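You operate a simulated robot arm through the tools that you are given. There is no shell and no other tool. Be economical: measure what you need, move in short steps, check, and stop when the job is done.

You are at the controls of a simulated two-armed robot. One attempt, no reset.

## Task
Take both bolt cartons out of the job box, then shut it and lock both its latches.
Fine: stand the cartons on top of the tall cart; turn the lid lock knob to free before shutting and leave it there. Set down upright: bolt carton.
Where things are to end (x, y in the base frame): bolt carton within 0.06 m of [0.48, -0.03]; bolt carton within 0.06 m of [0.48, 0.13].

The check looks at the end state, three seconds after you hand in, the way a careful person would. Anything else that was tipped, shoved, dropped, spilled or broken makes it a failure. A push-on lid holds only when it is set on centred and level and pressed home; a screw cap is set on level and turned clockwise until tight.

## Robot
Two 7-joint arms with two-finger parallel grippers on one trunk, on a base that drives. Base frame: it is fixed to the floor where the robot stands at the start and does not move with it; the origin is under the middle of the robot, x ahead of it, y to its left, z up; the surface under the hand at the start is at about z = 0.85. Lengths are in m, angles in rad, forces in N, time in s.
The left shoulder is at the start at [0.06, 0.144, 0.926], the right one opposite. With the tool pointing down near the work surface each hand reaches from about 0.3 to 0.72 m from the robot's upright axis, wherever it stands, measured 20 degrees to its own side. Places, roughly: job box lid [0.9, 0.8, 1.2]; left job box latch [0.5, 1, 0.8]; lid lock knob [0.6, 1.1, 0.9]; right job box latch [0.5, 0.6, 0.8]; top of the tall cart [0.6, -0.1, 0.8]. Payload 1.57 kg a hand.
The TCP of each hand is the grasp point between the finger pads, 0.03 m short of the fingertips. In the tool frame z runs along the fingers and y along their closing line. The gripper opens to 0.11 m. The fingers are 0.024 m wide and 0.012 m thick; the gripper's body (0.048 by 0.112 m) begins 0.078 m behind the TCP.
Orientation is that of the tool frame in the base frame, as [roll, pitch, yaw] about the fixed x, y, z axes, in that order (R = Rz(yaw) Ry(pitch) Rx(roll)). With the fingers straight down and closing along the base's y, the tool's x points along the base's -x, its y along +y and its z along -z.

## Interface
- The arms move only by the tool send_rows. It takes "left_rows", "right_rows" or both (then of equal length, played together; a hand with none holds still); each is a list of rows, each a list of 7 numbers: the shift along the tool's x, y, z in m, then the turn, a rotation vector about the tool's x, y, z in rad, then the gripper command, from -1 (fully open) to 1 (shut), values between in proportion. In form: [[x, y, z, ax, ay, az, claw], ...]. A call has 1 to 12 rows; each row is the pose to reach, as a shift and turn from the pose commanded when the call began, along the tool's axes at that moment. Rows are played at 5 a second. More than 0.05 m and 0.15 rad between two rows, or a gripper value outside its range, and nothing of the call is played. Where a pose cannot be reached the arm comes as near as it can. A force on the tool above 40 N (or 10 N above the force at the start of the call, whichever is more), or a blocked arm, ends the call early, and 0.2 s more pass. The fingers move at their own pace (about 0.045 m/s each) and stop on an object; they squeeze with about 36 N. The grip force told is the motor's: it shows also when the fingers shut on nothing. Time passes only in rows, and 0.2 s behind the last, so rows that repeat a pose let the fingers close. The reply holds the time, the measured pose of the TCP, the force on the tool along the base axes, the opening and the grip force, in the units named above and with some noise, with the torque about the TCP (base axes, N m) and any sound that the robot's microphone picked up.
- Cameras (640 x 400 px; columns grow to the right, rows downward): "scene" is now at [0.0403, 0.0283, 1.5347]; the picture's right is [0.38, -0.92, 0.00], its down [-0.71, -0.29, -0.64] and it looks along [0.59, 0.24, -0.77] (base axes); focal length 240 px, centre (320, 200). "left" rides on the left gripper at [0.07, -0.016, -0.141] in its tool frame; the picture's right is [0.23, 0.97, 0.00], its down [-0.86, 0.20, -0.48] and it looks along [-0.47, 0.11, 0.88] (tool axes); focal length 222 px, centre (320, 200). "right" rides on the right gripper at [0.07, 0.016, -0.141] in its tool frame; the picture's right is [-0.23, 0.97, 0.00], its down [-0.85, -0.20, -0.48] and it looks along [-0.47, -0.11, 0.88] (tool axes); focal length 222 px, centre (320, 200). There is no depth. A picture from a camera that has moved, and an enlarged one, comes with that camera's place and axes in the base frame and with its lens.
- capture(camera): a new picture of that camera. It takes no simulated time.
- slide_trunk(by): slides the trunk up (or, below 0, down) by that many m; the arms and the scene camera ride with it, the base frame stays. It gives what a move gives, with no picture.
- base_move(legs): drives the robot by 1 to 6 legs, each [ahead, left, turn to the left] in m, m and rad, along the robot's own axes; the way and the turn of a leg run together, so that a leg with both is an arc; at most 1.5 m and 3.142 rad a leg. The arms and the cameras ride along, it lands a little off, and it stops where it bumps. It gives what a move gives.
- turn_head(pan, tilt): turns the head with the scene camera to pan (to the left, within 1.501 rad either way) and tilt (down, from -0.506 to 1.204), counted from straight ahead of the robot. It gives what a move gives.
- inspect(camera, box): a new picture of the part [left, top, right, bottom] of that camera's present view, enlarged. It takes no simulated time.
- hand_in(): hands the job in; it is judged then, once.

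Work in short steps. Places have to be worked out from the pictures, the camera data and where the tool is seen: move nearer, look again, correct. Check each grasp and each placing, and mend what went wrong. You have 120 turns and 108 pictures in all, those below and enlarged ones among them. Open the grippers and draw the arms clear of the work before you hand the job in, unless the task says otherwise; then end with one line.

The tools are called after "Call:" by a JSON object that holds its "op" and its "data". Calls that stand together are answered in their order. send_rows: Moves the arms, as the interface text tells. Its arguments: {"type":"object","properties":{"left_rows":{"type":"array","items":{"type":"array","items":{"type":"number"}}},"right_rows":{"type":"array","items":{"type":"array","items":{"type":"number"}}}},"required":[]} The other tools are called the same way: slide_trunk (by) slides the trunk up or down; base_move (legs) drives the base; turn_head (pan, tilt) turns the head that bears the scene camera; capture (camera) takes a picture; inspect (camera, box) takes an enlarged picture of a part of a camera's view; hand_in () hands the job in.

At the start:

```text
time: 0.0
left_eef_pos: [0.2944, 0.3542, 0.9994]
left_tcp_rot: [3.141, 0.001, 3.139]
left_force: [-0.4, -0.1, -0.1]
left_torque: [-0.02, 0.02, -0.02]
left_opening: 0.11
left_finger_force: 0.0
right_eef_pos: [0.39, 0.0136, 1.0009]
right_tcp_rot: [3.14, 0.0, 3.14]
right_force: [0.0, 0.9, -0.2]
right_torque: [0.01, 0.02, -0.01]
right_opening: 0.1102
right_finger_force: 0.0
trunk travel left (down, up): [-0.525, 0.065]
robot x, y, heading: [0.0021, 0.0043, 0.001]
head pan, tilt: [0.391, 0.876]
```

scene: 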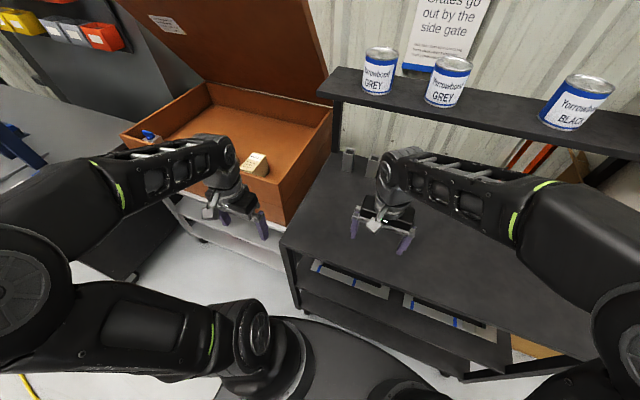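
right: 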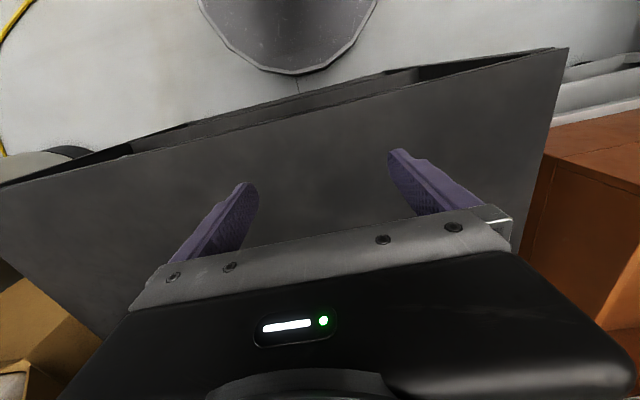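
left: 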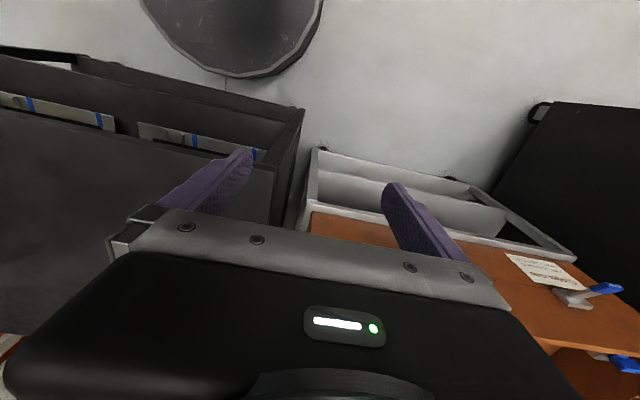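

The box stands ahead-left with its lid open and one carton is visible. I turn the head left to see the whole box.

Call:
{"op": "turn_head", "data": {"pan": 0.95, "tilt": 0.6}}

Call:
{"op": "capture", "data": {"camera": "scene"}}

```text
time: 1.0
left_eef_pos: [0.2944, 0.3553, 0.9996]
left_tcp_rot: [-3.141, 0.001, -3.141]
left_force: [0.1, -0.4, 0.4]
left_torque: [-0.01, -0.04, 0.0]
left_opening: 0.1099
left_finger_force: 0.0
right_eef_pos: [0.3897, 0.0139, 1.0004]
right_tcp_rot: [3.139, -0.001, -3.14]
right_force: [-0.1, -0.3, -0.5]
right_torque: [0.0, -0.01, 0.01]
right_opening: 0.11
right_finger_force: 0.1
trunk travel left (down, up): [-0.525, 0.065]
robot x, y, heading: [0.0004, -0.003, 0.002]
head pan, tilt: [0.949, 0.6]
```

```text
104 pictures are left
camera scene: at [0.0208, 0.0709, 1.5576], right [0.81, -0.58, 0.0], down [-0.33, -0.46, -0.82], along [0.48, 0.67, -0.57], focal length 240 px, centre (320, 200)
```

scene: 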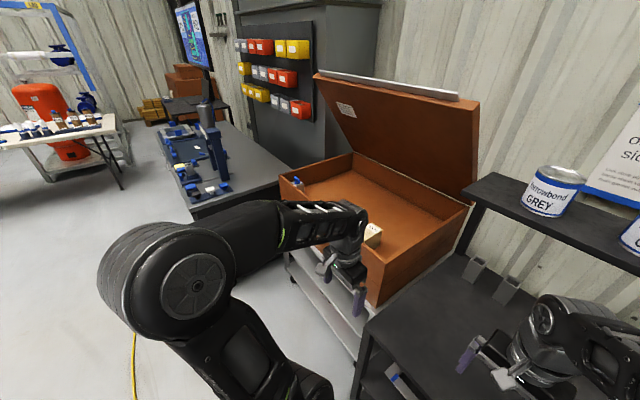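

I drive left to stand in front of the box, after raising the trunk a little.

Call:
{"op": "slide_trunk", "data": {"by": 0.06}}

Call:
{"op": "base_move", "data": {"legs": [[-0.1, 0, 0], [0, 0.6, 0]]}}

Call:
{"op": "turn_head", "data": {"pan": 0.2, "tilt": 0.8}}

Call:
{"op": "capture", "data": {"camera": "scene"}}

```text
time: 2.0
left_eef_pos: [0.2952, 0.3549, 1.0581]
left_tcp_rot: [-3.141, -0.001, -3.141]
left_force: [-0.5, 0.7, 0.4]
left_torque: [0.07, -0.02, 0.0]
left_opening: 0.1102
left_finger_force: 0.0
right_eef_pos: [0.3896, 0.013, 1.0599]
right_tcp_rot: [3.14, -0.001, 3.141]
right_force: [0.0, 0.3, 0.0]
right_torque: [-0.01, 0.0, 0.01]
right_opening: 0.11
right_finger_force: 0.1
trunk travel left (down, up): [-0.585, 0.005]
robot x, y, heading: [-0.0024, -0.0005, 0.002]
head pan, tilt: [0.949, 0.6]
```

```text
time: 6.1
left_eef_pos: [0.2046, 0.9544, 1.0594]
left_tcp_rot: [3.14, -0.001, 3.129]
left_force: [-0.1, -0.7, 0.0]
left_torque: [-0.02, 0.02, 0.01]
left_opening: 0.1101
left_finger_force: 0.0
right_eef_pos: [0.2931, 0.6135, 1.0596]
right_tcp_rot: [3.141, -0.001, 3.129]
right_force: [-1.3, 0.7, 0.7]
right_torque: [-0.02, -0.01, -0.02]
right_opening: 0.1099
right_finger_force: 0.1
trunk travel left (down, up): [-0.585, 0.005]
robot x, y, heading: [-0.0968, 0.6064, -0.013]
head pan, tilt: [0.949, 0.6]
```

```text
time: 7.2
left_eef_pos: [0.2042, 0.9537, 1.0602]
left_tcp_rot: [-3.141, -0.001, 3.129]
left_force: [0.3, 0.6, -0.3]
left_torque: [-0.01, 0.0, -0.04]
left_opening: 0.1099
left_finger_force: 0.1
right_eef_pos: [0.2955, 0.6115, 1.0609]
right_tcp_rot: [3.141, 0.0, 3.128]
right_force: [-0.2, 0.2, 0.8]
right_torque: [0.01, -0.01, -0.02]
right_opening: 0.11
right_finger_force: 0.1
trunk travel left (down, up): [-0.585, 0.005]
robot x, y, heading: [-0.0943, 0.6056, -0.011]
head pan, tilt: [0.201, 0.799]
```

```text
103 pictures are left
camera scene: at [-0.0469, 0.6176, 1.6008], right [0.19, -0.98, 0.0], down [-0.7, -0.14, -0.7], along [0.68, 0.13, -0.72], focal length 240 px, centre (320, 200)
```

scene: 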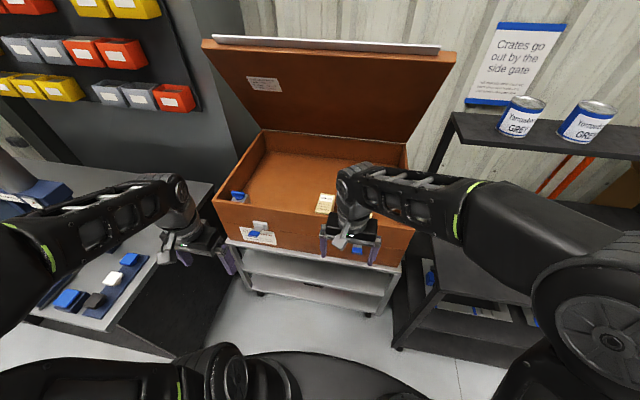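

Now I have a good frontal view; I enlarge the box front and interior.

Call:
{"op": "inspect", "data": {"camera": "scene", "box": [200, 120, 420, 270]}}

Call:
{"op": "capture", "data": {"camera": "right"}}

Call:
{"op": "capture", "data": {"camera": "left"}}

```text
2.67 times, centred on (310, 195) of scene
camera zoom: at [-0.0469, 0.6176, 1.6008], right [0.19, -0.98, 0.0], down [-0.7, -0.14, -0.7], along [0.68, 0.13, -0.72], focal length 640 px, centre (347, 213)
```

zoom: 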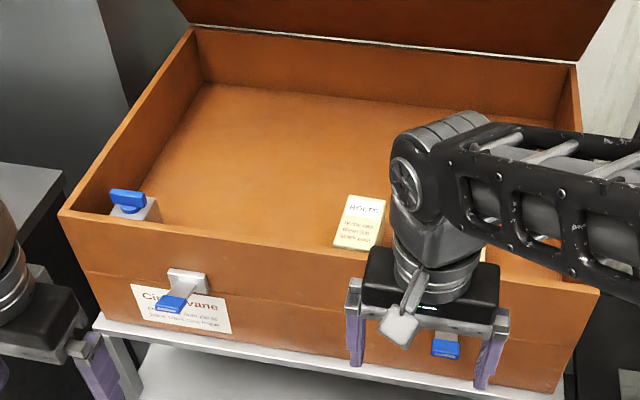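

```text
101 pictures are left
camera right: at [0.2256, 0.6292, 1.1998], right [0.24, 0.97, 0.0], down [0.85, -0.21, 0.48], along [0.47, -0.11, -0.88], focal length 222 px, centre (320, 200)
```

right: 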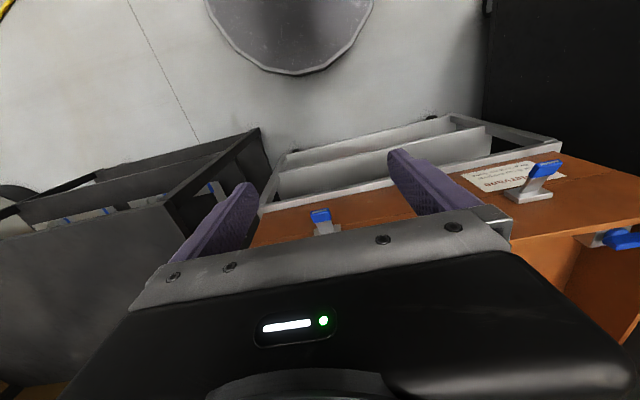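

```text
100 pictures are left
camera left: at [0.1343, 0.938, 1.2], right [-0.22, 0.98, 0.0], down [0.86, 0.19, 0.48], along [0.47, 0.1, -0.88], focal length 222 px, centre (320, 200)
```

left: 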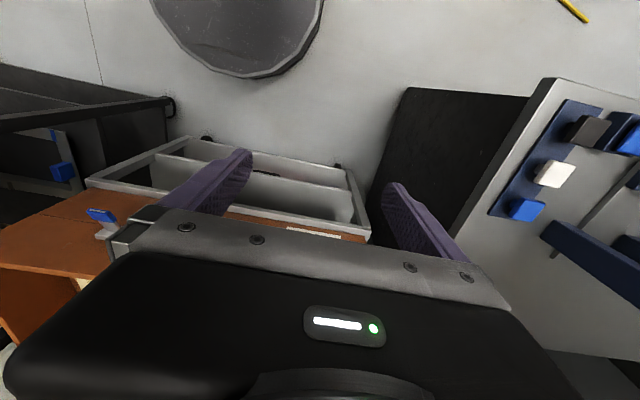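

I shift the right hand to the right to uncover the second carton.

Call:
{"op": "send_rows", "data": {"right_rows": [[0, -0.05, 0, 0, 0, 0, -1], [0, -0.1, 0, 0, 0, 0, -1], [0, -0.15, 0, 0, 0, 0, -1], [0, -0.2, 0, 0, 0, 0, -1], [0, -0.25, 0, 0, 0, 0, -1]]}}

Call:
{"op": "inspect", "data": {"camera": "scene", "box": [210, 120, 420, 260]}}

```text
time: 8.4
left_eef_pos: [0.2039, 0.9522, 1.0597]
left_tcp_rot: [3.141, -0.001, 3.129]
left_force: [0.3, 0.4, -0.6]
left_torque: [-0.04, -0.03, 0.03]
left_opening: 0.1101
left_finger_force: 0.0
right_eef_pos: [0.2901, 0.3586, 1.057]
right_tcp_rot: [3.139, 0.0, 3.131]
right_force: [0.2, 0.7, 0.3]
right_torque: [0.02, 0.01, 0.03]
right_opening: 0.1099
right_finger_force: 0.0
trunk travel left (down, up): [-0.585, 0.005]
robot x, y, heading: [-0.0971, 0.6045, -0.008]
head pan, tilt: [0.201, 0.799]
```

```text
2.86 times, centred on (315, 190) of scene
camera zoom: at [-0.047, 0.6165, 1.6008], right [0.19, -0.98, 0.0], down [-0.7, -0.13, -0.7], along [0.68, 0.13, -0.72], focal length 686 px, centre (334, 229)
```

zoom: 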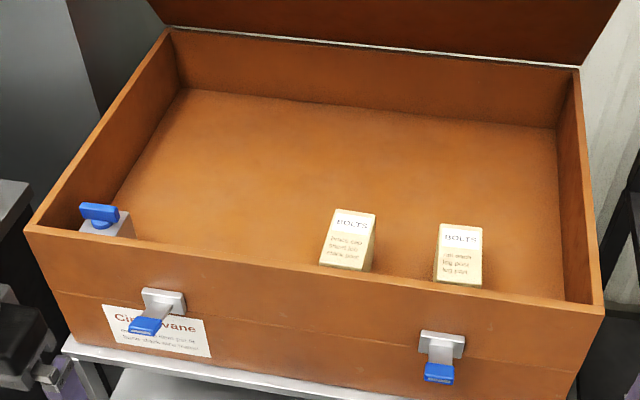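

Cartons look to be near (0.65, 0.73) and (0.66, 0.57), the knob near (0.58, 1.09). I drive ahead 0.12 to get them in reach, then look down with the left hand.

Call:
{"op": "base_move", "data": {"legs": [[0.12, 0.05, 0.008]]}}

Call:
{"op": "send_rows", "data": {"left_rows": [[-0.05, -0.05, 0, 0, 0, 0, -1], [-0.1, -0.1, 0, 0, 0, 0, -1], [-0.15, -0.15, 0, 0, 0, 0, -1], [-0.19, -0.19, 0, 0, 0, 0, -1], [-0.22, -0.22, 0, 0, 0, 0, -1], [-0.22, -0.22, 0, 0, 0, 0, -1]]}}

Call:
{"op": "capture", "data": {"camera": "left"}}

Call:
{"op": "capture", "data": {"camera": "scene"}}

```text
time: 9.7
left_eef_pos: [0.3218, 1.0062, 1.06]
left_tcp_rot: [3.141, -0.003, 3.139]
left_force: [0.4, -0.1, -0.6]
left_torque: [0.01, 0.06, 0.01]
left_opening: 0.1098
left_finger_force: 0.1
right_eef_pos: [0.4129, 0.4126, 1.0576]
right_tcp_rot: [-3.141, 0.001, 3.137]
right_force: [0.3, 0.0, -0.4]
right_torque: [-0.05, -0.02, -0.02]
right_opening: 0.1098
right_finger_force: 0.2
trunk travel left (down, up): [-0.585, 0.005]
robot x, y, heading: [0.017, 0.6501, -0.002]
head pan, tilt: [0.201, 0.799]
```

```text
refused: row 1 steps farther than a row can; nothing moved
```

```text
98 pictures are left
camera left: at [0.2518, 0.9898, 1.1995], right [-0.22, 0.97, 0.0], down [0.86, 0.2, 0.48], along [0.47, 0.11, -0.88], focal length 222 px, centre (320, 200)
```

left: 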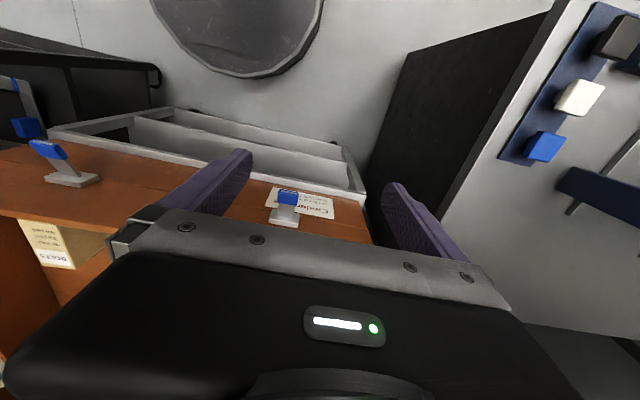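

```text
97 pictures are left
camera scene: at [0.0739, 0.668, 1.6007], right [0.2, -0.98, 0.0], down [-0.7, -0.14, -0.7], along [0.68, 0.14, -0.72], focal length 240 px, centre (320, 200)
```

scene: 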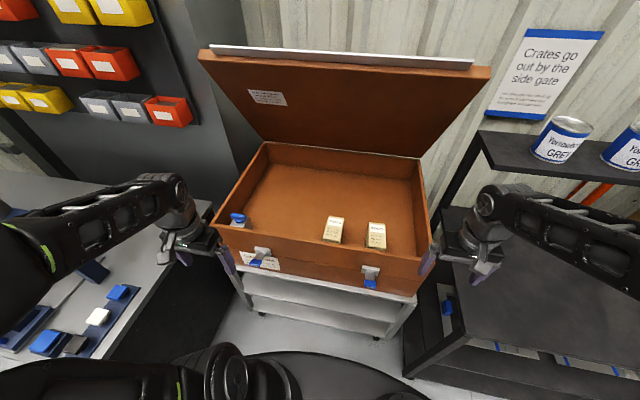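

I enlarge the new scene view to triangulate the heights.

Call:
{"op": "inspect", "data": {"camera": "scene", "box": [200, 130, 440, 290]}}

Call:
{"op": "inspect", "data": {"camera": "scene", "box": [300, 200, 420, 280]}}

```text
2.50 times, centred on (320, 210) of scene
camera zoom: at [0.0739, 0.668, 1.6007], right [0.2, -0.98, 0.0], down [-0.7, -0.14, -0.7], along [0.68, 0.14, -0.72], focal length 600 px, centre (320, 175)
```

zoom: 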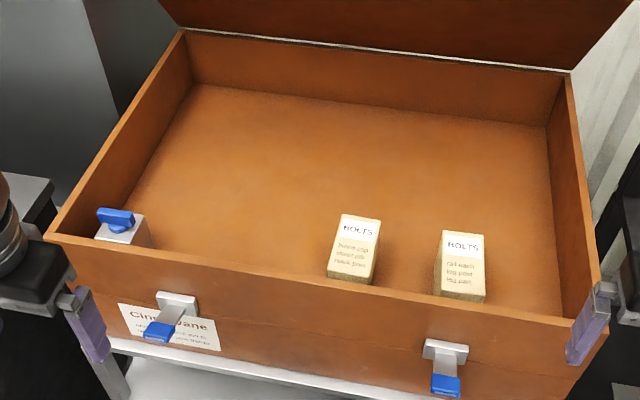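

```text
5.00 times, centred on (360, 240) of scene
camera zoom: at [0.0739, 0.668, 1.6007], right [0.2, -0.98, 0.0], down [-0.7, -0.14, -0.7], along [0.68, 0.14, -0.72], focal length 1200 px, centre (120, 0)
```

zoom: 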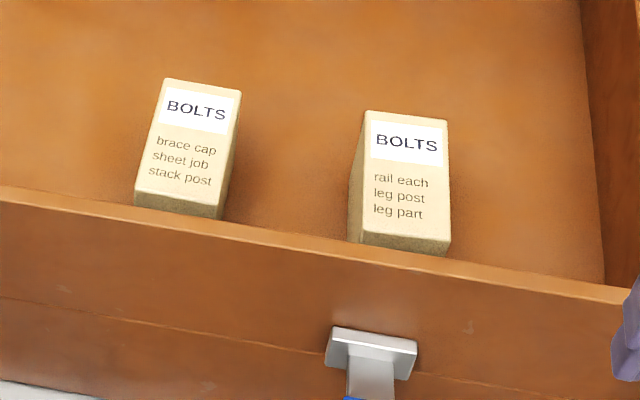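

The bright label faces are horizontal tops, edges aligned with x. I bring the left hand over the box above carton 1 to look closer.

Call:
{"op": "send_rows", "data": {"left_rows": [[-0.03, -0.038, 0, 0, 0, 0, -1], [-0.06, -0.076, 0, 0, 0, 0, -1], [-0.09, -0.114, 0, 0, 0, 0, -1], [-0.12, -0.152, 0, 0, 0, 0, -1], [-0.15, -0.19, 0, 0, 0, 0, -1], [-0.18, -0.228, 0, 0, 0, 0, -1], [-0.21, -0.26, 0, 0, 0, 0, -1], [-0.22, -0.265, 0, 0, 0, 0, -1]]}}

Call:
{"op": "capture", "data": {"camera": "left"}}

Call:
{"op": "capture", "data": {"camera": "scene"}}

```text
time: 11.5
left_eef_pos: [0.5379, 0.7385, 1.0613]
left_tcp_rot: [-3.141, 0.0, 3.139]
left_force: [0.0, 0.3, -0.6]
left_torque: [0.0, 0.01, -0.03]
left_opening: 0.1097
left_finger_force: 0.0
right_eef_pos: [0.4114, 0.4137, 1.0579]
right_tcp_rot: [3.14, -0.001, 3.138]
right_force: [-1.3, 0.3, 0.0]
right_torque: [0.03, -0.02, 0.02]
right_opening: 0.1099
right_finger_force: 0.1
trunk travel left (down, up): [-0.585, 0.005]
robot x, y, heading: [0.0234, 0.6499, -0.003]
head pan, tilt: [0.201, 0.799]
```

```text
94 pictures are left
camera left: at [0.4689, 0.7222, 1.2019], right [-0.22, 0.97, 0.0], down [0.86, 0.2, 0.48], along [0.47, 0.11, -0.88], focal length 222 px, centre (320, 200)
```

left: 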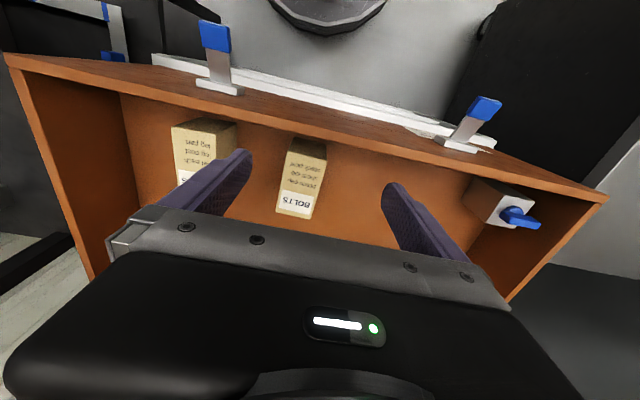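

```text
93 pictures are left
camera scene: at [0.0718, 0.6674, 1.6008], right [0.2, -0.98, 0.0], down [-0.7, -0.14, -0.7], along [0.68, 0.14, -0.72], focal length 240 px, centre (320, 200)
```

scene: 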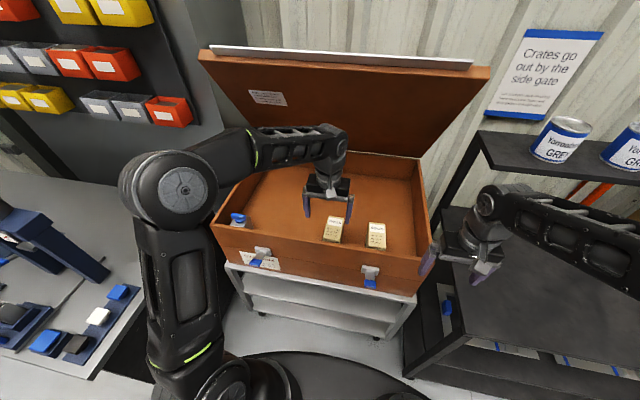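

I enlarge the wrist view on the cartons to triangulate with the scene view.

Call:
{"op": "inspect", "data": {"camera": "left", "box": [160, 100, 360, 225]}}

Call:
{"op": "inspect", "data": {"camera": "scene", "box": [280, 160, 420, 260]}}

```text
3.20 times, centred on (260, 162) of left
camera zoom: at [0.4689, 0.7222, 1.2019], right [-0.22, 0.97, 0.0], down [0.86, 0.2, 0.48], along [0.47, 0.11, -0.88], focal length 711 px, centre (512, 320)
```

zoom: 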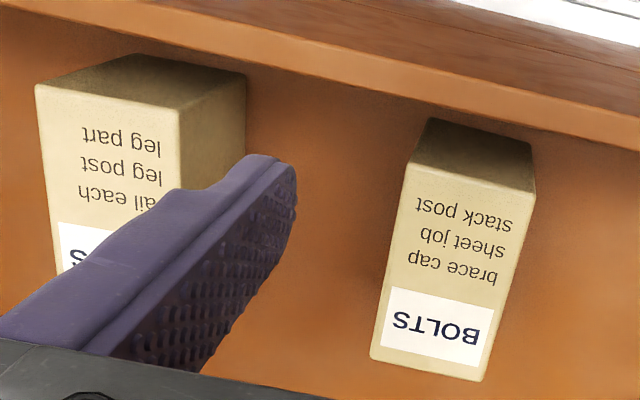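

```text
4.00 times, centred on (350, 210) of scene
camera zoom: at [0.0718, 0.6674, 1.6008], right [0.2, -0.98, 0.0], down [-0.7, -0.14, -0.7], along [0.68, 0.14, -0.72], focal length 960 px, centre (200, 160)
```

zoom: 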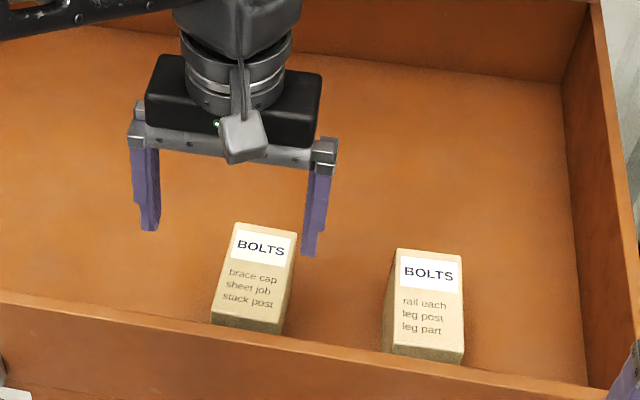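

Triangulation: carton 1 centre (0.625, 0.724), top z≈0.88, 0.062 wide in y, 0.11 long; carton 2 centre (0.629, 0.564). I move the left hand above carton 1 and partway down.

Call:
{"op": "send_rows", "data": {"left_rows": [[-0.045, -0.007, 0, 0, 0, 0, -1], [-0.087, -0.0145, 0, 0, 0, 0, -1], [-0.087, -0.0145, 0.05, 0, 0, 0, -1], [-0.087, -0.0145, 0.09, 0, 0, 0, -1], [-0.087, -0.0145, 0.13, 0, 0, 0, -1], [-0.087, -0.0145, 0.15, 0, 0, 0, -1], [-0.087, -0.0145, 0.15, 0, 0, 0, -1]]}}

Call:
{"op": "capture", "data": {"camera": "left"}}

Call:
{"op": "inspect", "data": {"camera": "scene", "box": [280, 160, 420, 260]}}

```text
time: 13.1
left_eef_pos: [0.6258, 0.7248, 0.9079]
left_tcp_rot: [-3.141, 0.001, 3.137]
left_force: [1.2, -0.2, 0.0]
left_torque: [0.01, 0.05, -0.02]
left_opening: 0.11
left_finger_force: 0.0
right_eef_pos: [0.4127, 0.4127, 1.0573]
right_tcp_rot: [3.141, 0.0, 3.139]
right_force: [-0.5, -0.8, 0.0]
right_torque: [-0.03, -0.01, 0.01]
right_opening: 0.11
right_finger_force: 0.1
trunk travel left (down, up): [-0.585, 0.005]
robot x, y, heading: [0.023, 0.6531, 0.0]
head pan, tilt: [0.201, 0.799]
```

```text
90 pictures are left
camera left: at [0.556, 0.7073, 1.0483], right [-0.22, 0.97, 0.0], down [0.86, 0.2, 0.48], along [0.47, 0.11, -0.88], focal length 222 px, centre (320, 200)
```

left: 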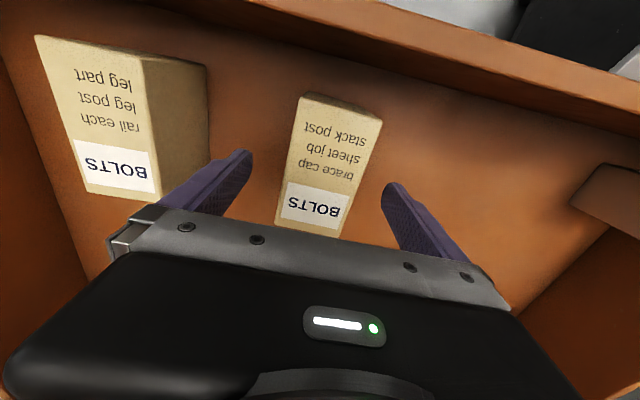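

```text
4.00 times, centred on (350, 210) of scene
camera zoom: at [0.0719, 0.6672, 1.6008], right [0.2, -0.98, 0.0], down [-0.7, -0.14, -0.7], along [0.68, 0.14, -0.72], focal length 960 px, centre (200, 160)
```

zoom: 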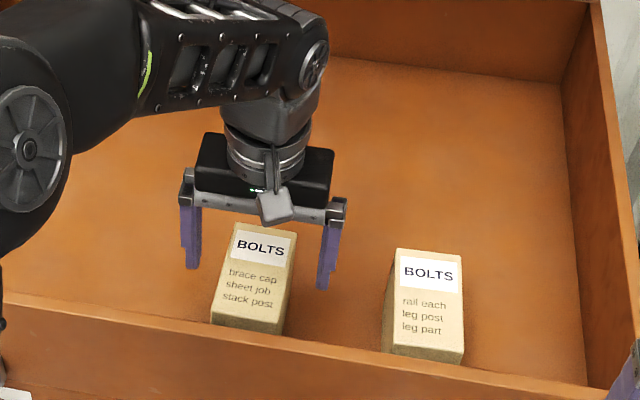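

Fingers straddle carton 1 and positions agree. Descend to z≈0.853 and close.

Call:
{"op": "send_rows", "data": {"left_rows": [[0, 0, 0.03, 0, 0, 0, -1], [0, 0, 0.056, 0, 0, 0, -1], [0, 0, 0.056, 0, 0, 0, 1], [0, 0, 0.056, 0, 0, 0, 1], [0, 0, 0.056, 0, 0, 0, 1], [0, 0, 0.056, 0, 0, 0, 1], [0, 0, 0.056, 0, 0, 0, 1], [0, 0, 0.056, 0, 0, 0, 1]]}}

```text
time: 14.9
left_eef_pos: [0.6253, 0.7246, 0.8515]
left_tcp_rot: [-3.142, 0.0, 3.138]
left_force: [-0.3, 0.7, -0.4]
left_torque: [-0.03, -0.16, -0.04]
left_opening: 0.0625
left_finger_force: 36.0
right_eef_pos: [0.4125, 0.4122, 1.0578]
right_tcp_rot: [3.139, 0.001, 3.139]
right_force: [0.4, 0.2, 0.6]
right_torque: [-0.01, -0.01, 0.0]
right_opening: 0.1097
right_finger_force: 0.0
trunk travel left (down, up): [-0.585, 0.005]
robot x, y, heading: [0.0226, 0.6548, -0.002]
head pan, tilt: [0.201, 0.799]
```

Gripped at 0.0625 m. Lift and look.

Call:
{"op": "send_rows", "data": {"left_rows": [[0, 0, -0.01, 0, 0, 0, 1], [0, 0, -0.04, 0, 0, 0, 1], [0, 0, -0.09, 0, 0, 0, 1], [0, 0, -0.14, 0, 0, 0, 1], [0, 0, -0.19, 0, 0, 0, 1], [0, 0, -0.22, 0, 0, 0, 1], [0, 0, -0.22, 0, 0, 0, 1]]}}

Call:
{"op": "capture", "data": {"camera": "scene"}}

```text
time: 16.5
left_eef_pos: [0.6244, 0.7221, 1.0724]
left_tcp_rot: [3.141, -0.002, 3.137]
left_force: [0.5, -0.1, -4.5]
left_torque: [-0.01, -0.02, -0.01]
left_opening: 0.0625
left_finger_force: 35.8
right_eef_pos: [0.4121, 0.4129, 1.057]
right_tcp_rot: [3.141, 0.001, 3.139]
right_force: [-0.2, 0.3, -0.8]
right_torque: [-0.03, 0.02, -0.05]
right_opening: 0.1102
right_finger_force: 0.0
trunk travel left (down, up): [-0.585, 0.005]
robot x, y, heading: [0.0205, 0.652, -0.009]
head pan, tilt: [0.201, 0.799]
```

```text
88 pictures are left
camera scene: at [0.0726, 0.6673, 1.6008], right [0.2, -0.98, 0.0], down [-0.7, -0.14, -0.7], along [0.68, 0.14, -0.72], focal length 240 px, centre (320, 200)
```

scene: 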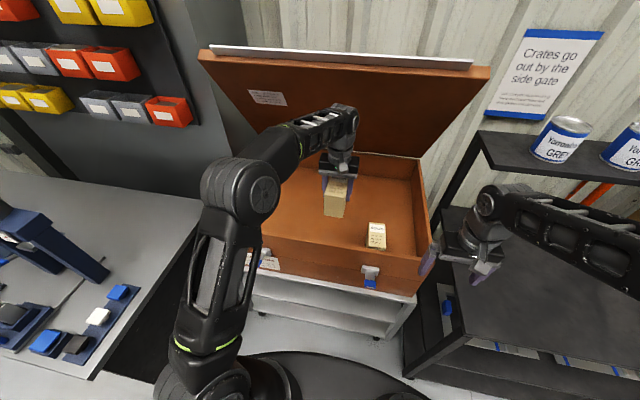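

Held. I carry the left hand aside and bring the right hand above carton 2.

Call:
{"op": "send_rows", "data": {"left_rows": [[0.03, 0.03, 0, 0, 0, 0, 1], [0.06, 0.06, 0, 0, 0, 0, 1], [0.09, 0.09, 0, 0, 0, 0, 1], [0.12, 0.12, 0, 0, 0, 0, 1], [0.15, 0.13, 0, 0, 0, 0, 1], [0.17, 0.14, 0, 0, 0, 0, 1], [0.17, 0.14, 0, 0, 0, 0, 1], [0.17, 0.14, 0, 0, 0, 0, 1], [0.17, 0.14, 0, 0, 0, 0, 1], [0.17, 0.14, 0, 0, 0, 0, 1]], "right_rows": [[-0.03, 0.02, 0, 0, 0, 0, -1], [-0.06, 0.04, 0, 0, 0, 0, -1], [-0.09, 0.06, 0, 0, 0, 0, -1], [-0.13, 0.09, 0, 0, 0, 0, -1], [-0.17, 0.12, 0, 0, 0, 0, -1], [-0.2, 0.14, 0, 0, 0, 0, -1], [-0.217, 0.152, 0.02, 0, 0, 0, -1], [-0.217, 0.152, 0.07, 0, 0, 0, -1], [-0.217, 0.152, 0.12, 0, 0, 0, -1], [-0.217, 0.152, 0.145, 0, 0, 0, -1]]}}

Call:
{"op": "capture", "data": {"camera": "right"}}

Call:
{"op": "capture", "data": {"camera": "scene"}}

```text
time: 18.7
left_eef_pos: [0.4572, 0.8643, 1.0728]
left_tcp_rot: [-3.141, 0.0, 3.137]
left_force: [0.3, 0.0, -4.5]
left_torque: [0.01, -0.01, -0.03]
left_opening: 0.0624
left_finger_force: 35.8
right_eef_pos: [0.6313, 0.5625, 0.9086]
right_tcp_rot: [3.139, 0.001, 3.139]
right_force: [0.2, 0.2, 0.8]
right_torque: [-0.03, 0.03, -0.03]
right_opening: 0.1098
right_finger_force: 0.1
trunk travel left (down, up): [-0.585, 0.005]
robot x, y, heading: [0.0225, 0.6535, -0.003]
head pan, tilt: [0.201, 0.799]
```

```text
87 pictures are left
camera right: at [0.5613, 0.5785, 1.0484], right [0.23, 0.97, 0.0], down [0.85, -0.2, 0.48], along [0.47, -0.11, -0.88], focal length 222 px, centre (320, 200)
```

right: 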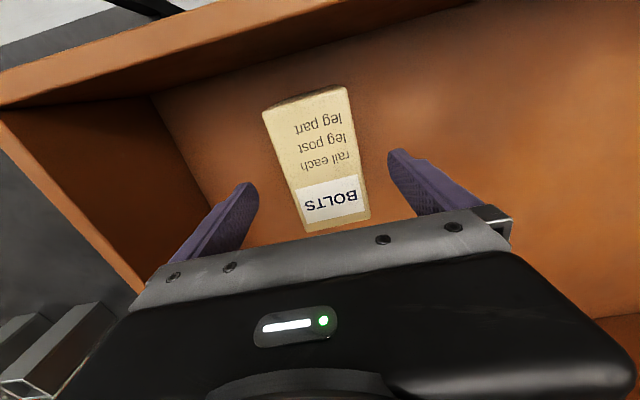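

```text
86 pictures are left
camera scene: at [0.0724, 0.6673, 1.6008], right [0.2, -0.98, 0.0], down [-0.7, -0.14, -0.7], along [0.68, 0.14, -0.72], focal length 240 px, centre (320, 200)
```

scene: 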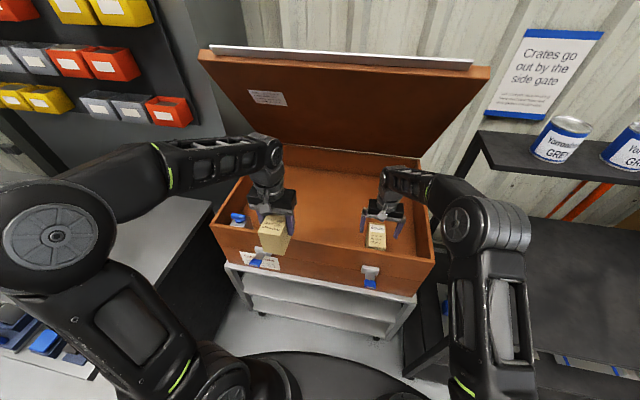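

Straddling carton 2. Descend, close, lift.

Call:
{"op": "send_rows", "data": {"right_rows": [[0, 0, 0.03, 0, 0, 0, -1], [0, 0, 0.056, 0, 0, 0, -1], [0, 0, 0.056, 0, 0, 0, 1], [0, 0, 0.056, 0, 0, 0, 1], [0, 0, 0.056, 0, 0, 0, 1], [0, 0, 0.056, 0, 0, 0, 1], [0, 0, 0.056, 0, 0, 0, 1], [0, 0, 0.056, 0, 0, 0, 1]]}}

Call:
{"op": "send_rows", "data": {"right_rows": [[0, 0, -0.01, 0, 0, 0, 1], [0, 0, -0.04, 0, 0, 0, 1], [0, 0, -0.09, 0, 0, 0, 1], [0, 0, -0.14, 0, 0, 0, 1], [0, 0, -0.19, 0, 0, 0, 1], [0, 0, -0.22, 0, 0, 0, 1], [0.05, 0, -0.22, 0, 0, 0, 1], [0.1, 0, -0.22, 0, 0, 0, 1], [0.15, 0, -0.22, 0, 0, 0, 1], [0.17, 0, -0.22, 0, 0, 0, 1], [0.17, 0, -0.22, 0, 0, 0, 1]]}}

Call:
{"op": "capture", "data": {"camera": "scene"}}

```text
time: 20.5
left_eef_pos: [0.4578, 0.8639, 1.0733]
left_tcp_rot: [3.142, 0.0, 3.139]
left_force: [0.3, 0.2, -4.4]
left_torque: [0.03, -0.02, -0.01]
left_opening: 0.0621
left_finger_force: 35.7
right_eef_pos: [0.6318, 0.5651, 0.8543]
right_tcp_rot: [3.139, 0.001, 3.138]
right_force: [0.8, 1.7, -0.3]
right_torque: [-0.02, -0.19, 0.11]
right_opening: 0.0624
right_finger_force: 36.0
trunk travel left (down, up): [-0.585, 0.005]
robot x, y, heading: [0.0245, 0.6521, -0.006]
head pan, tilt: [0.201, 0.799]
```

```text
time: 22.9
left_eef_pos: [0.4572, 0.8642, 1.0732]
left_tcp_rot: [3.141, -0.001, 3.14]
left_force: [0.4, 0.0, -5.5]
left_torque: [0.0, -0.02, 0.02]
left_opening: 0.062
left_finger_force: 36.2
right_eef_pos: [0.4584, 0.5663, 1.075]
right_tcp_rot: [3.139, 0.0, 3.137]
right_force: [-0.2, -0.8, -3.5]
right_torque: [-0.02, -0.01, -0.03]
right_opening: 0.0624
right_finger_force: 35.8
trunk travel left (down, up): [-0.585, 0.005]
robot x, y, heading: [0.0214, 0.6529, -0.005]
head pan, tilt: [0.201, 0.799]
```

```text
85 pictures are left
camera scene: at [0.0725, 0.6673, 1.6008], right [0.2, -0.98, 0.0], down [-0.7, -0.14, -0.7], along [0.68, 0.14, -0.72], focal length 240 px, centre (320, 200)
```

scene: 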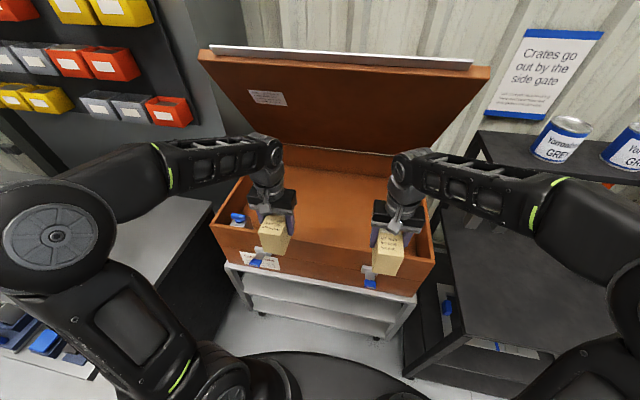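

Both are held. I drive back to the tall cart.

Call:
{"op": "base_move", "data": {"legs": [[-0.1, 0, 0], [0, -0.6, 0.005], [0.1, 0, 0]]}}

Call:
{"op": "turn_head", "data": {"pan": 0.1, "tilt": 0.9}}

Call:
{"op": "capture", "data": {"camera": "scene"}}

Call:
{"op": "capture", "data": {"camera": "right"}}

```text
time: 27.8
left_eef_pos: [0.458, 0.268, 1.0716]
left_tcp_rot: [3.14, -0.002, -3.12]
left_force: [1.0, -0.3, -4.5]
left_torque: [-0.03, 0.03, 0.0]
left_opening: 0.062
left_finger_force: 36.0
right_eef_pos: [0.4687, -0.0321, 1.0757]
right_tcp_rot: [3.142, -0.003, -3.12]
right_force: [0.6, 0.9, -5.3]
right_torque: [0.0, 0.01, 0.0]
right_opening: 0.0617
right_finger_force: 35.8
trunk travel left (down, up): [-0.585, 0.005]
robot x, y, heading: [0.0245, 0.0427, 0.018]
head pan, tilt: [0.201, 0.799]
```

```text
time: 28.5
left_eef_pos: [0.4575, 0.2673, 1.0736]
left_tcp_rot: [-3.139, -0.001, -3.12]
left_force: [0.1, -0.7, -4.8]
left_torque: [-0.02, 0.0, 0.01]
left_opening: 0.0621
left_finger_force: 35.8
right_eef_pos: [0.4671, -0.0318, 1.076]
right_tcp_rot: [3.14, 0.0, -3.122]
right_force: [-0.7, -0.4, -4.2]
right_torque: [-0.03, -0.05, -0.01]
right_opening: 0.0618
right_finger_force: 36.1
trunk travel left (down, up): [-0.585, 0.005]
robot x, y, heading: [0.028, 0.0464, 0.023]
head pan, tilt: [0.099, 0.901]
```

```text
84 pictures are left
camera scene: at [0.0735, 0.0523, 1.5929], right [0.12, -0.99, 0.0], down [-0.78, -0.09, -0.62], along [0.62, 0.07, -0.78], focal length 240 px, centre (320, 200)
```

scene: 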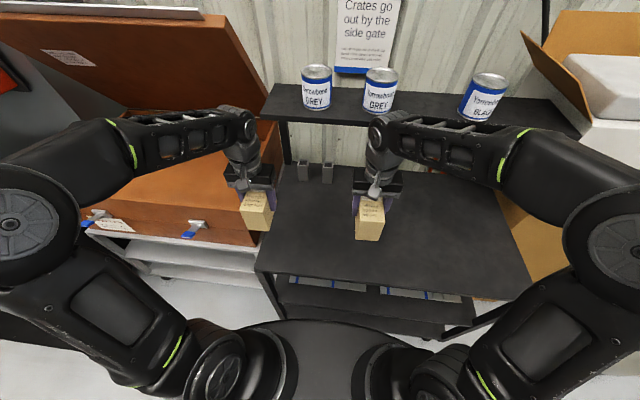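

```text
83 pictures are left
camera right: at [0.3976, -0.0171, 1.2154], right [0.21, 0.98, 0.0], down [0.86, -0.18, 0.48], along [0.47, -0.1, -0.88], focal length 222 px, centre (320, 200)
```

right: 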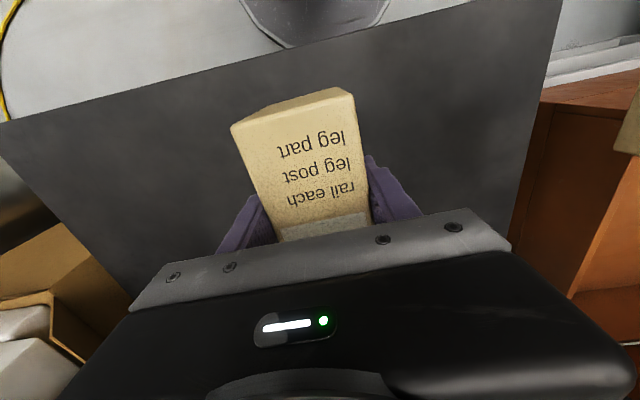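

Cart front edge ~x 0.35, left edge ~y 0.25, so both targets are on top. I move both cartons over their targets and lower to just above the surface.

Call:
{"op": "send_rows", "data": {"left_rows": [[-0.008, -0.045, 0, 0, 0, 0, 1], [-0.015, -0.09, 0, 0, 0, 0, 1], [-0.02, -0.136, 0, 0, 0, 0, 1], [-0.02, -0.136, 0.03, 0, 0, 0, 1], [-0.02, -0.136, 0.07, 0, 0, 0, 1], [-0.02, -0.136, 0.11, 0, 0, 0, 1], [-0.02, -0.136, 0.145, 0, 0, 0, 1], [-0.02, -0.136, 0.145, 0, 0, 0, 1]], "right_rows": [[-0.006, 0, 0, 0, 0, 0, 1], [-0.012, 0.002, 0, 0, 0, 0, 1], [-0.012, 0.002, 0, 0, 0, 0, 1], [-0.012, 0.002, 0.03, 0, 0, 0, 1], [-0.012, 0.002, 0.07, 0, 0, 0, 1], [-0.012, 0.002, 0.11, 0, 0, 0, 1], [-0.012, 0.002, 0.145, 0, 0, 0, 1], [-0.012, 0.002, 0.145, 0, 0, 0, 1]]}}

Call:
{"op": "capture", "data": {"camera": "scene"}}

```text
time: 30.3
left_eef_pos: [0.4802, 0.1326, 0.9287]
left_tcp_rot: [-3.141, -0.001, -3.121]
left_force: [-0.3, 0.3, -4.3]
left_torque: [0.04, -0.04, 0.01]
left_opening: 0.0617
left_finger_force: 36.1
right_eef_pos: [0.4793, -0.0296, 0.9311]
right_tcp_rot: [3.14, -0.001, -3.12]
right_force: [0.5, -0.6, -4.1]
right_torque: [-0.01, 0.02, -0.03]
right_opening: 0.062
right_finger_force: 36.0
trunk travel left (down, up): [-0.585, 0.005]
robot x, y, heading: [0.0255, 0.0451, 0.018]
head pan, tilt: [0.099, 0.901]
```

```text
82 pictures are left
camera scene: at [0.0734, 0.0523, 1.5929], right [0.12, -0.99, 0.0], down [-0.78, -0.09, -0.62], along [0.62, 0.07, -0.78], focal length 240 px, centre (320, 200)
```

scene: 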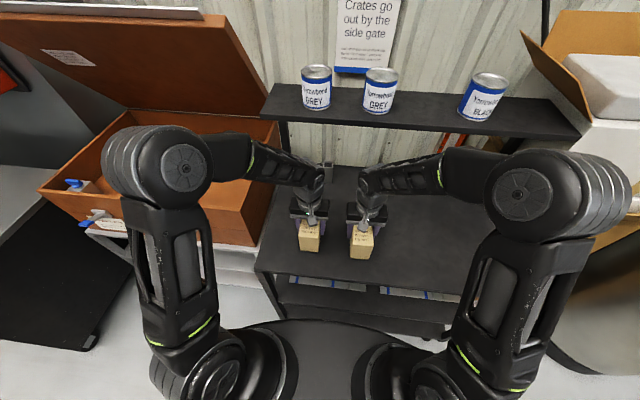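

Lower slowly in small steps until the force shows contact.

Call:
{"op": "send_rows", "data": {"left_rows": [[0, 0, 0.005, 0, 0, 0, 1], [0, 0, 0.01, 0, 0, 0, 1], [0, 0, 0.015, 0, 0, 0, 1], [0, 0, 0.018, 0, 0, 0, 1]], "right_rows": [[0, 0, 0.005, 0, 0, 0, 1], [0, 0, 0.01, 0, 0, 0, 1], [0, 0, 0.015, 0, 0, 0, 1], [0, 0, 0.018, 0, 0, 0, 1]]}}

Call:
{"op": "inspect", "data": {"camera": "scene", "box": [260, 180, 420, 280]}}

```text
time: 31.3
left_eef_pos: [0.4802, 0.1319, 0.9114]
left_tcp_rot: [3.14, 0.002, -3.121]
left_force: [0.6, 1.1, 7.3]
left_torque: [0.25, 0.54, -0.15]
left_opening: 0.0619
left_finger_force: 36.0
right_eef_pos: [0.4786, -0.0302, 0.9142]
right_tcp_rot: [3.14, 0.002, -3.122]
right_force: [2.5, -1.6, 6.8]
right_torque: [-0.48, 0.49, 0.15]
right_opening: 0.0623
right_finger_force: 36.1
trunk travel left (down, up): [-0.585, 0.005]
robot x, y, heading: [0.0284, 0.0428, 0.023]
head pan, tilt: [0.099, 0.901]
```

```text
4.00 times, centred on (340, 230) of scene
camera zoom: at [0.0731, 0.0521, 1.5934], right [0.12, -0.99, 0.0], down [-0.78, -0.09, -0.62], along [0.62, 0.07, -0.78], focal length 960 px, centre (240, 80)
```

zoom: 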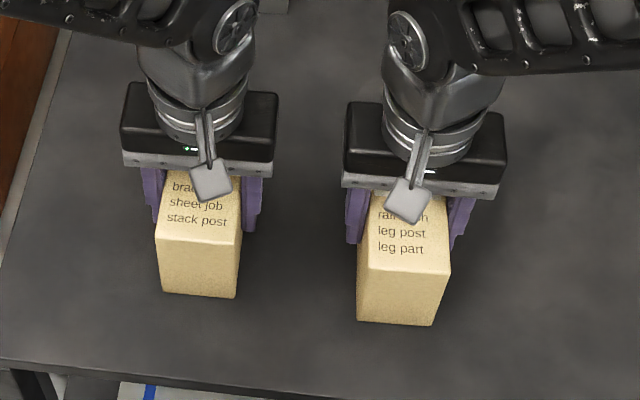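

Both are in contact. Open and withdraw straight up.

Call:
{"op": "send_rows", "data": {"left_rows": [[0, 0, 0, 0, 0, 0, 0], [0, 0, 0, 0, 0, 0, -1], [0, 0, 0, 0, 0, 0, -1], [0, 0, 0, 0, 0, 0, -1], [0, 0, -0.02, 0, 0, 0, -1], [0, 0, -0.06, 0, 0, 0, -1], [0, 0, -0.11, 0, 0, 0, -1], [0, 0, -0.15, 0, 0, 0, -1]], "right_rows": [[0, 0, 0, 0, 0, 0, 0], [0, 0, 0, 0, 0, 0, -1], [0, 0, 0, 0, 0, 0, -1], [0, 0, 0, 0, 0, 0, -1], [0, 0, -0.02, 0, 0, 0, -1], [0, 0, -0.06, 0, 0, 0, -1], [0, 0, -0.11, 0, 0, 0, -1], [0, 0, -0.15, 0, 0, 0, -1]]}}

Call:
{"op": "capture", "data": {"camera": "scene"}}

```text
time: 33.1
left_eef_pos: [0.4799, 0.1321, 1.0614]
left_tcp_rot: [-3.14, -0.001, -3.12]
left_force: [0.4, -0.4, -0.8]
left_torque: [-0.03, -0.04, 0.01]
left_opening: 0.1102
left_finger_force: 0.1
right_eef_pos: [0.4805, -0.0288, 1.0649]
right_tcp_rot: [3.139, -0.002, -3.12]
right_force: [-0.5, -0.8, 0.1]
right_torque: [-0.01, -0.01, 0.04]
right_opening: 0.11
right_finger_force: 0.0
trunk travel left (down, up): [-0.585, 0.005]
robot x, y, heading: [0.0252, 0.044, 0.021]
head pan, tilt: [0.099, 0.901]
```

```text
80 pictures are left
camera scene: at [0.0726, 0.0522, 1.5928], right [0.12, -0.99, 0.0], down [-0.78, -0.09, -0.62], along [0.62, 0.07, -0.78], focal length 240 px, centre (320, 200)
```

scene: 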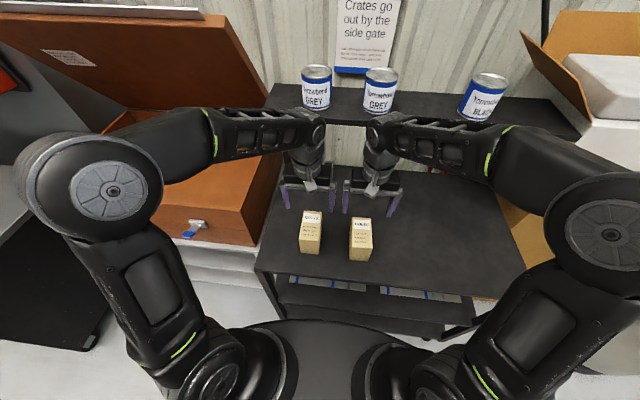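

Both cartons stand well. I draw the hands back and drive to the box, a bit further left for the knob.

Call:
{"op": "send_rows", "data": {"left_rows": [[0.05, 0, 0, 0, 0, 0, -1], [0.1, 0.03, 0, 0, 0, 0, -1], [0.13, 0.07, 0, 0, 0, 0, -1], [0.13, 0.07, 0, 0, 0, 0, -1]], "right_rows": [[0.05, 0, 0, 0, 0, 0, -1], [0.1, -0.03, 0, 0, 0, 0, -1], [0.13, -0.07, 0, 0, 0, 0, -1], [0.13, -0.07, 0, 0, 0, 0, -1]]}}

Call:
{"op": "base_move", "data": {"legs": [[-0.12, 0, -0.02], [0, 0.74, 0], [0.1, 0, 0]]}}

Call:
{"op": "turn_head", "data": {"pan": 0.1, "tilt": 0.6}}

Call:
{"op": "capture", "data": {"camera": "scene"}}

```text
refused: row 2 steps farther than a row can; nothing moved
```

```text
time: 38.7
left_eef_pos: [0.4622, 0.8655, 1.061]
left_tcp_rot: [-3.141, 0.0, 3.139]
left_force: [0.2, -1.1, -0.9]
left_torque: [-0.05, 0.03, 0.05]
left_opening: 0.11
left_finger_force: 0.1
right_eef_pos: [0.4597, 0.7033, 1.0633]
right_tcp_rot: [3.139, -0.002, 3.138]
right_force: [0.6, 0.3, 0.4]
right_torque: [0.02, 0.01, 0.01]
right_opening: 0.1095
right_finger_force: 0.1
trunk travel left (down, up): [-0.585, 0.005]
robot x, y, heading: [0.0065, 0.7883, -0.004]
head pan, tilt: [0.099, 0.901]
```

```text
time: 39.5
left_eef_pos: [0.461, 0.8654, 1.061]
left_tcp_rot: [-3.14, 0.001, 3.141]
left_force: [1.2, -0.5, 0.1]
left_torque: [-0.01, -0.02, 0.03]
left_opening: 0.1099
left_finger_force: 0.1
right_eef_pos: [0.4595, 0.7039, 1.0634]
right_tcp_rot: [3.14, 0.0, 3.14]
right_force: [-0.6, -0.1, -0.9]
right_torque: [0.01, 0.0, -0.03]
right_opening: 0.11
right_finger_force: 0.1
trunk travel left (down, up): [-0.585, 0.005]
robot x, y, heading: [0.0076, 0.7906, -0.002]
head pan, tilt: [0.099, 0.6]
```

```text
79 pictures are left
camera scene: at [0.0655, 0.7955, 1.6176], right [0.1, -1.0, 0.0], down [-0.56, -0.06, -0.82], along [0.82, 0.08, -0.57], focal length 240 px, centre (320, 200)
```

scene: 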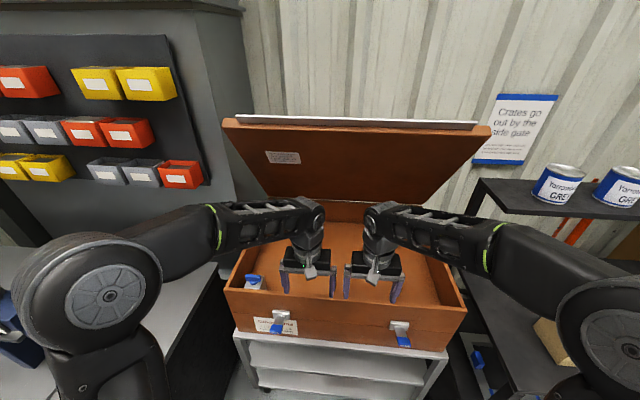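

Fine, no contact. I inspect the knob and the lid.

Call:
{"op": "inspect", "data": {"camera": "scene", "box": [215, 255, 311, 315]}}

Call:
{"op": "inspect", "data": {"camera": "scene", "box": [210, 100, 510, 280]}}

Call:
{"op": "capture", "data": {"camera": "left"}}

```text
6.67 times, centred on (263, 285) of scene
camera zoom: at [0.0655, 0.7955, 1.6176], right [0.1, -1.0, 0.0], down [-0.56, -0.06, -0.82], along [0.82, 0.08, -0.57], focal length 1600 px, centre (700, -367)
```

zoom: 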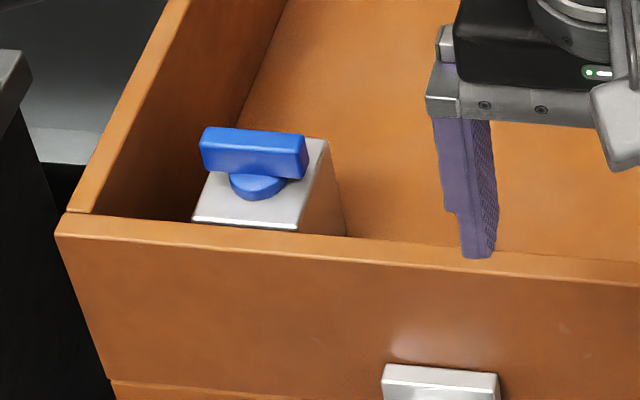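

```text
2.13 times, centred on (360, 190) of scene
camera zoom: at [0.0655, 0.7955, 1.6176], right [0.1, -1.0, 0.0], down [-0.56, -0.06, -0.82], along [0.82, 0.08, -0.57], focal length 512 px, centre (235, 221)
```

zoom: 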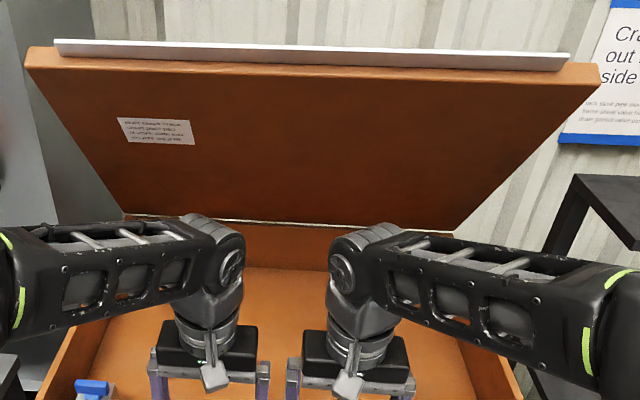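

```text
76 pictures are left
camera left: at [0.3913, 0.8488, 1.2012], right [-0.23, 0.97, 0.0], down [0.86, 0.2, 0.48], along [0.47, 0.11, -0.88], focal length 222 px, centre (320, 200)
```

left: 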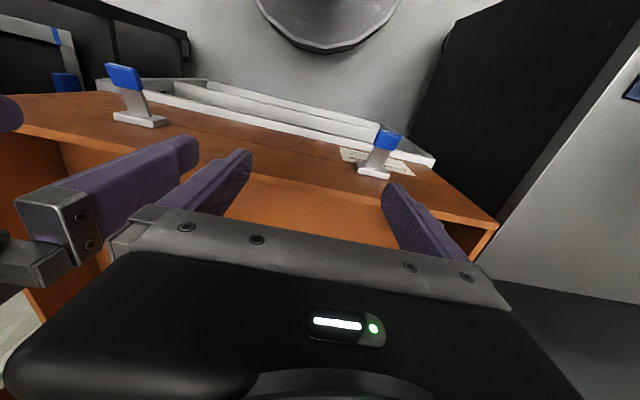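

The lid carries a printed instruction label; I zoom in on it.

Call:
{"op": "inspect", "data": {"camera": "scene", "box": [262, 148, 304, 172]}}

Call:
{"op": "inspect", "data": {"camera": "scene", "box": [235, 260, 283, 290]}}

```text
15.24 times, centred on (283, 160) of scene
camera zoom: at [0.0655, 0.7955, 1.6176], right [0.1, -1.0, 0.0], down [-0.56, -0.06, -0.82], along [0.82, 0.08, -0.57], focal length 3657 px, centre (884, 810)
```

zoom: 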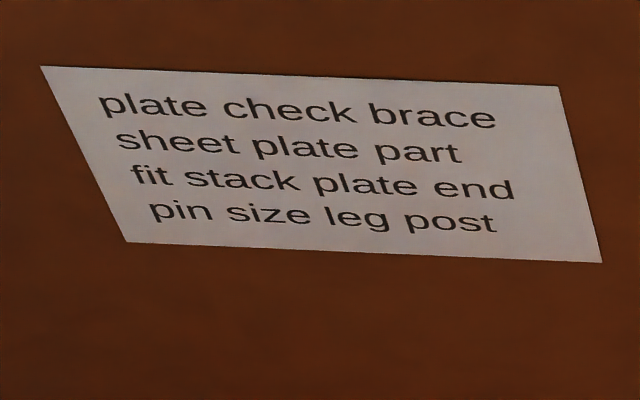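

```text
13.33 times, centred on (259, 275) of scene
camera zoom: at [0.0655, 0.7955, 1.6176], right [0.1, -1.0, 0.0], down [-0.56, -0.06, -0.82], along [0.82, 0.08, -0.57], focal length 3200 px, centre (1133, -800)
```

zoom: 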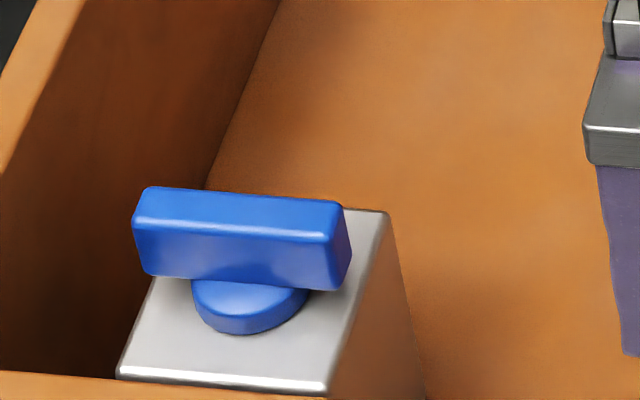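

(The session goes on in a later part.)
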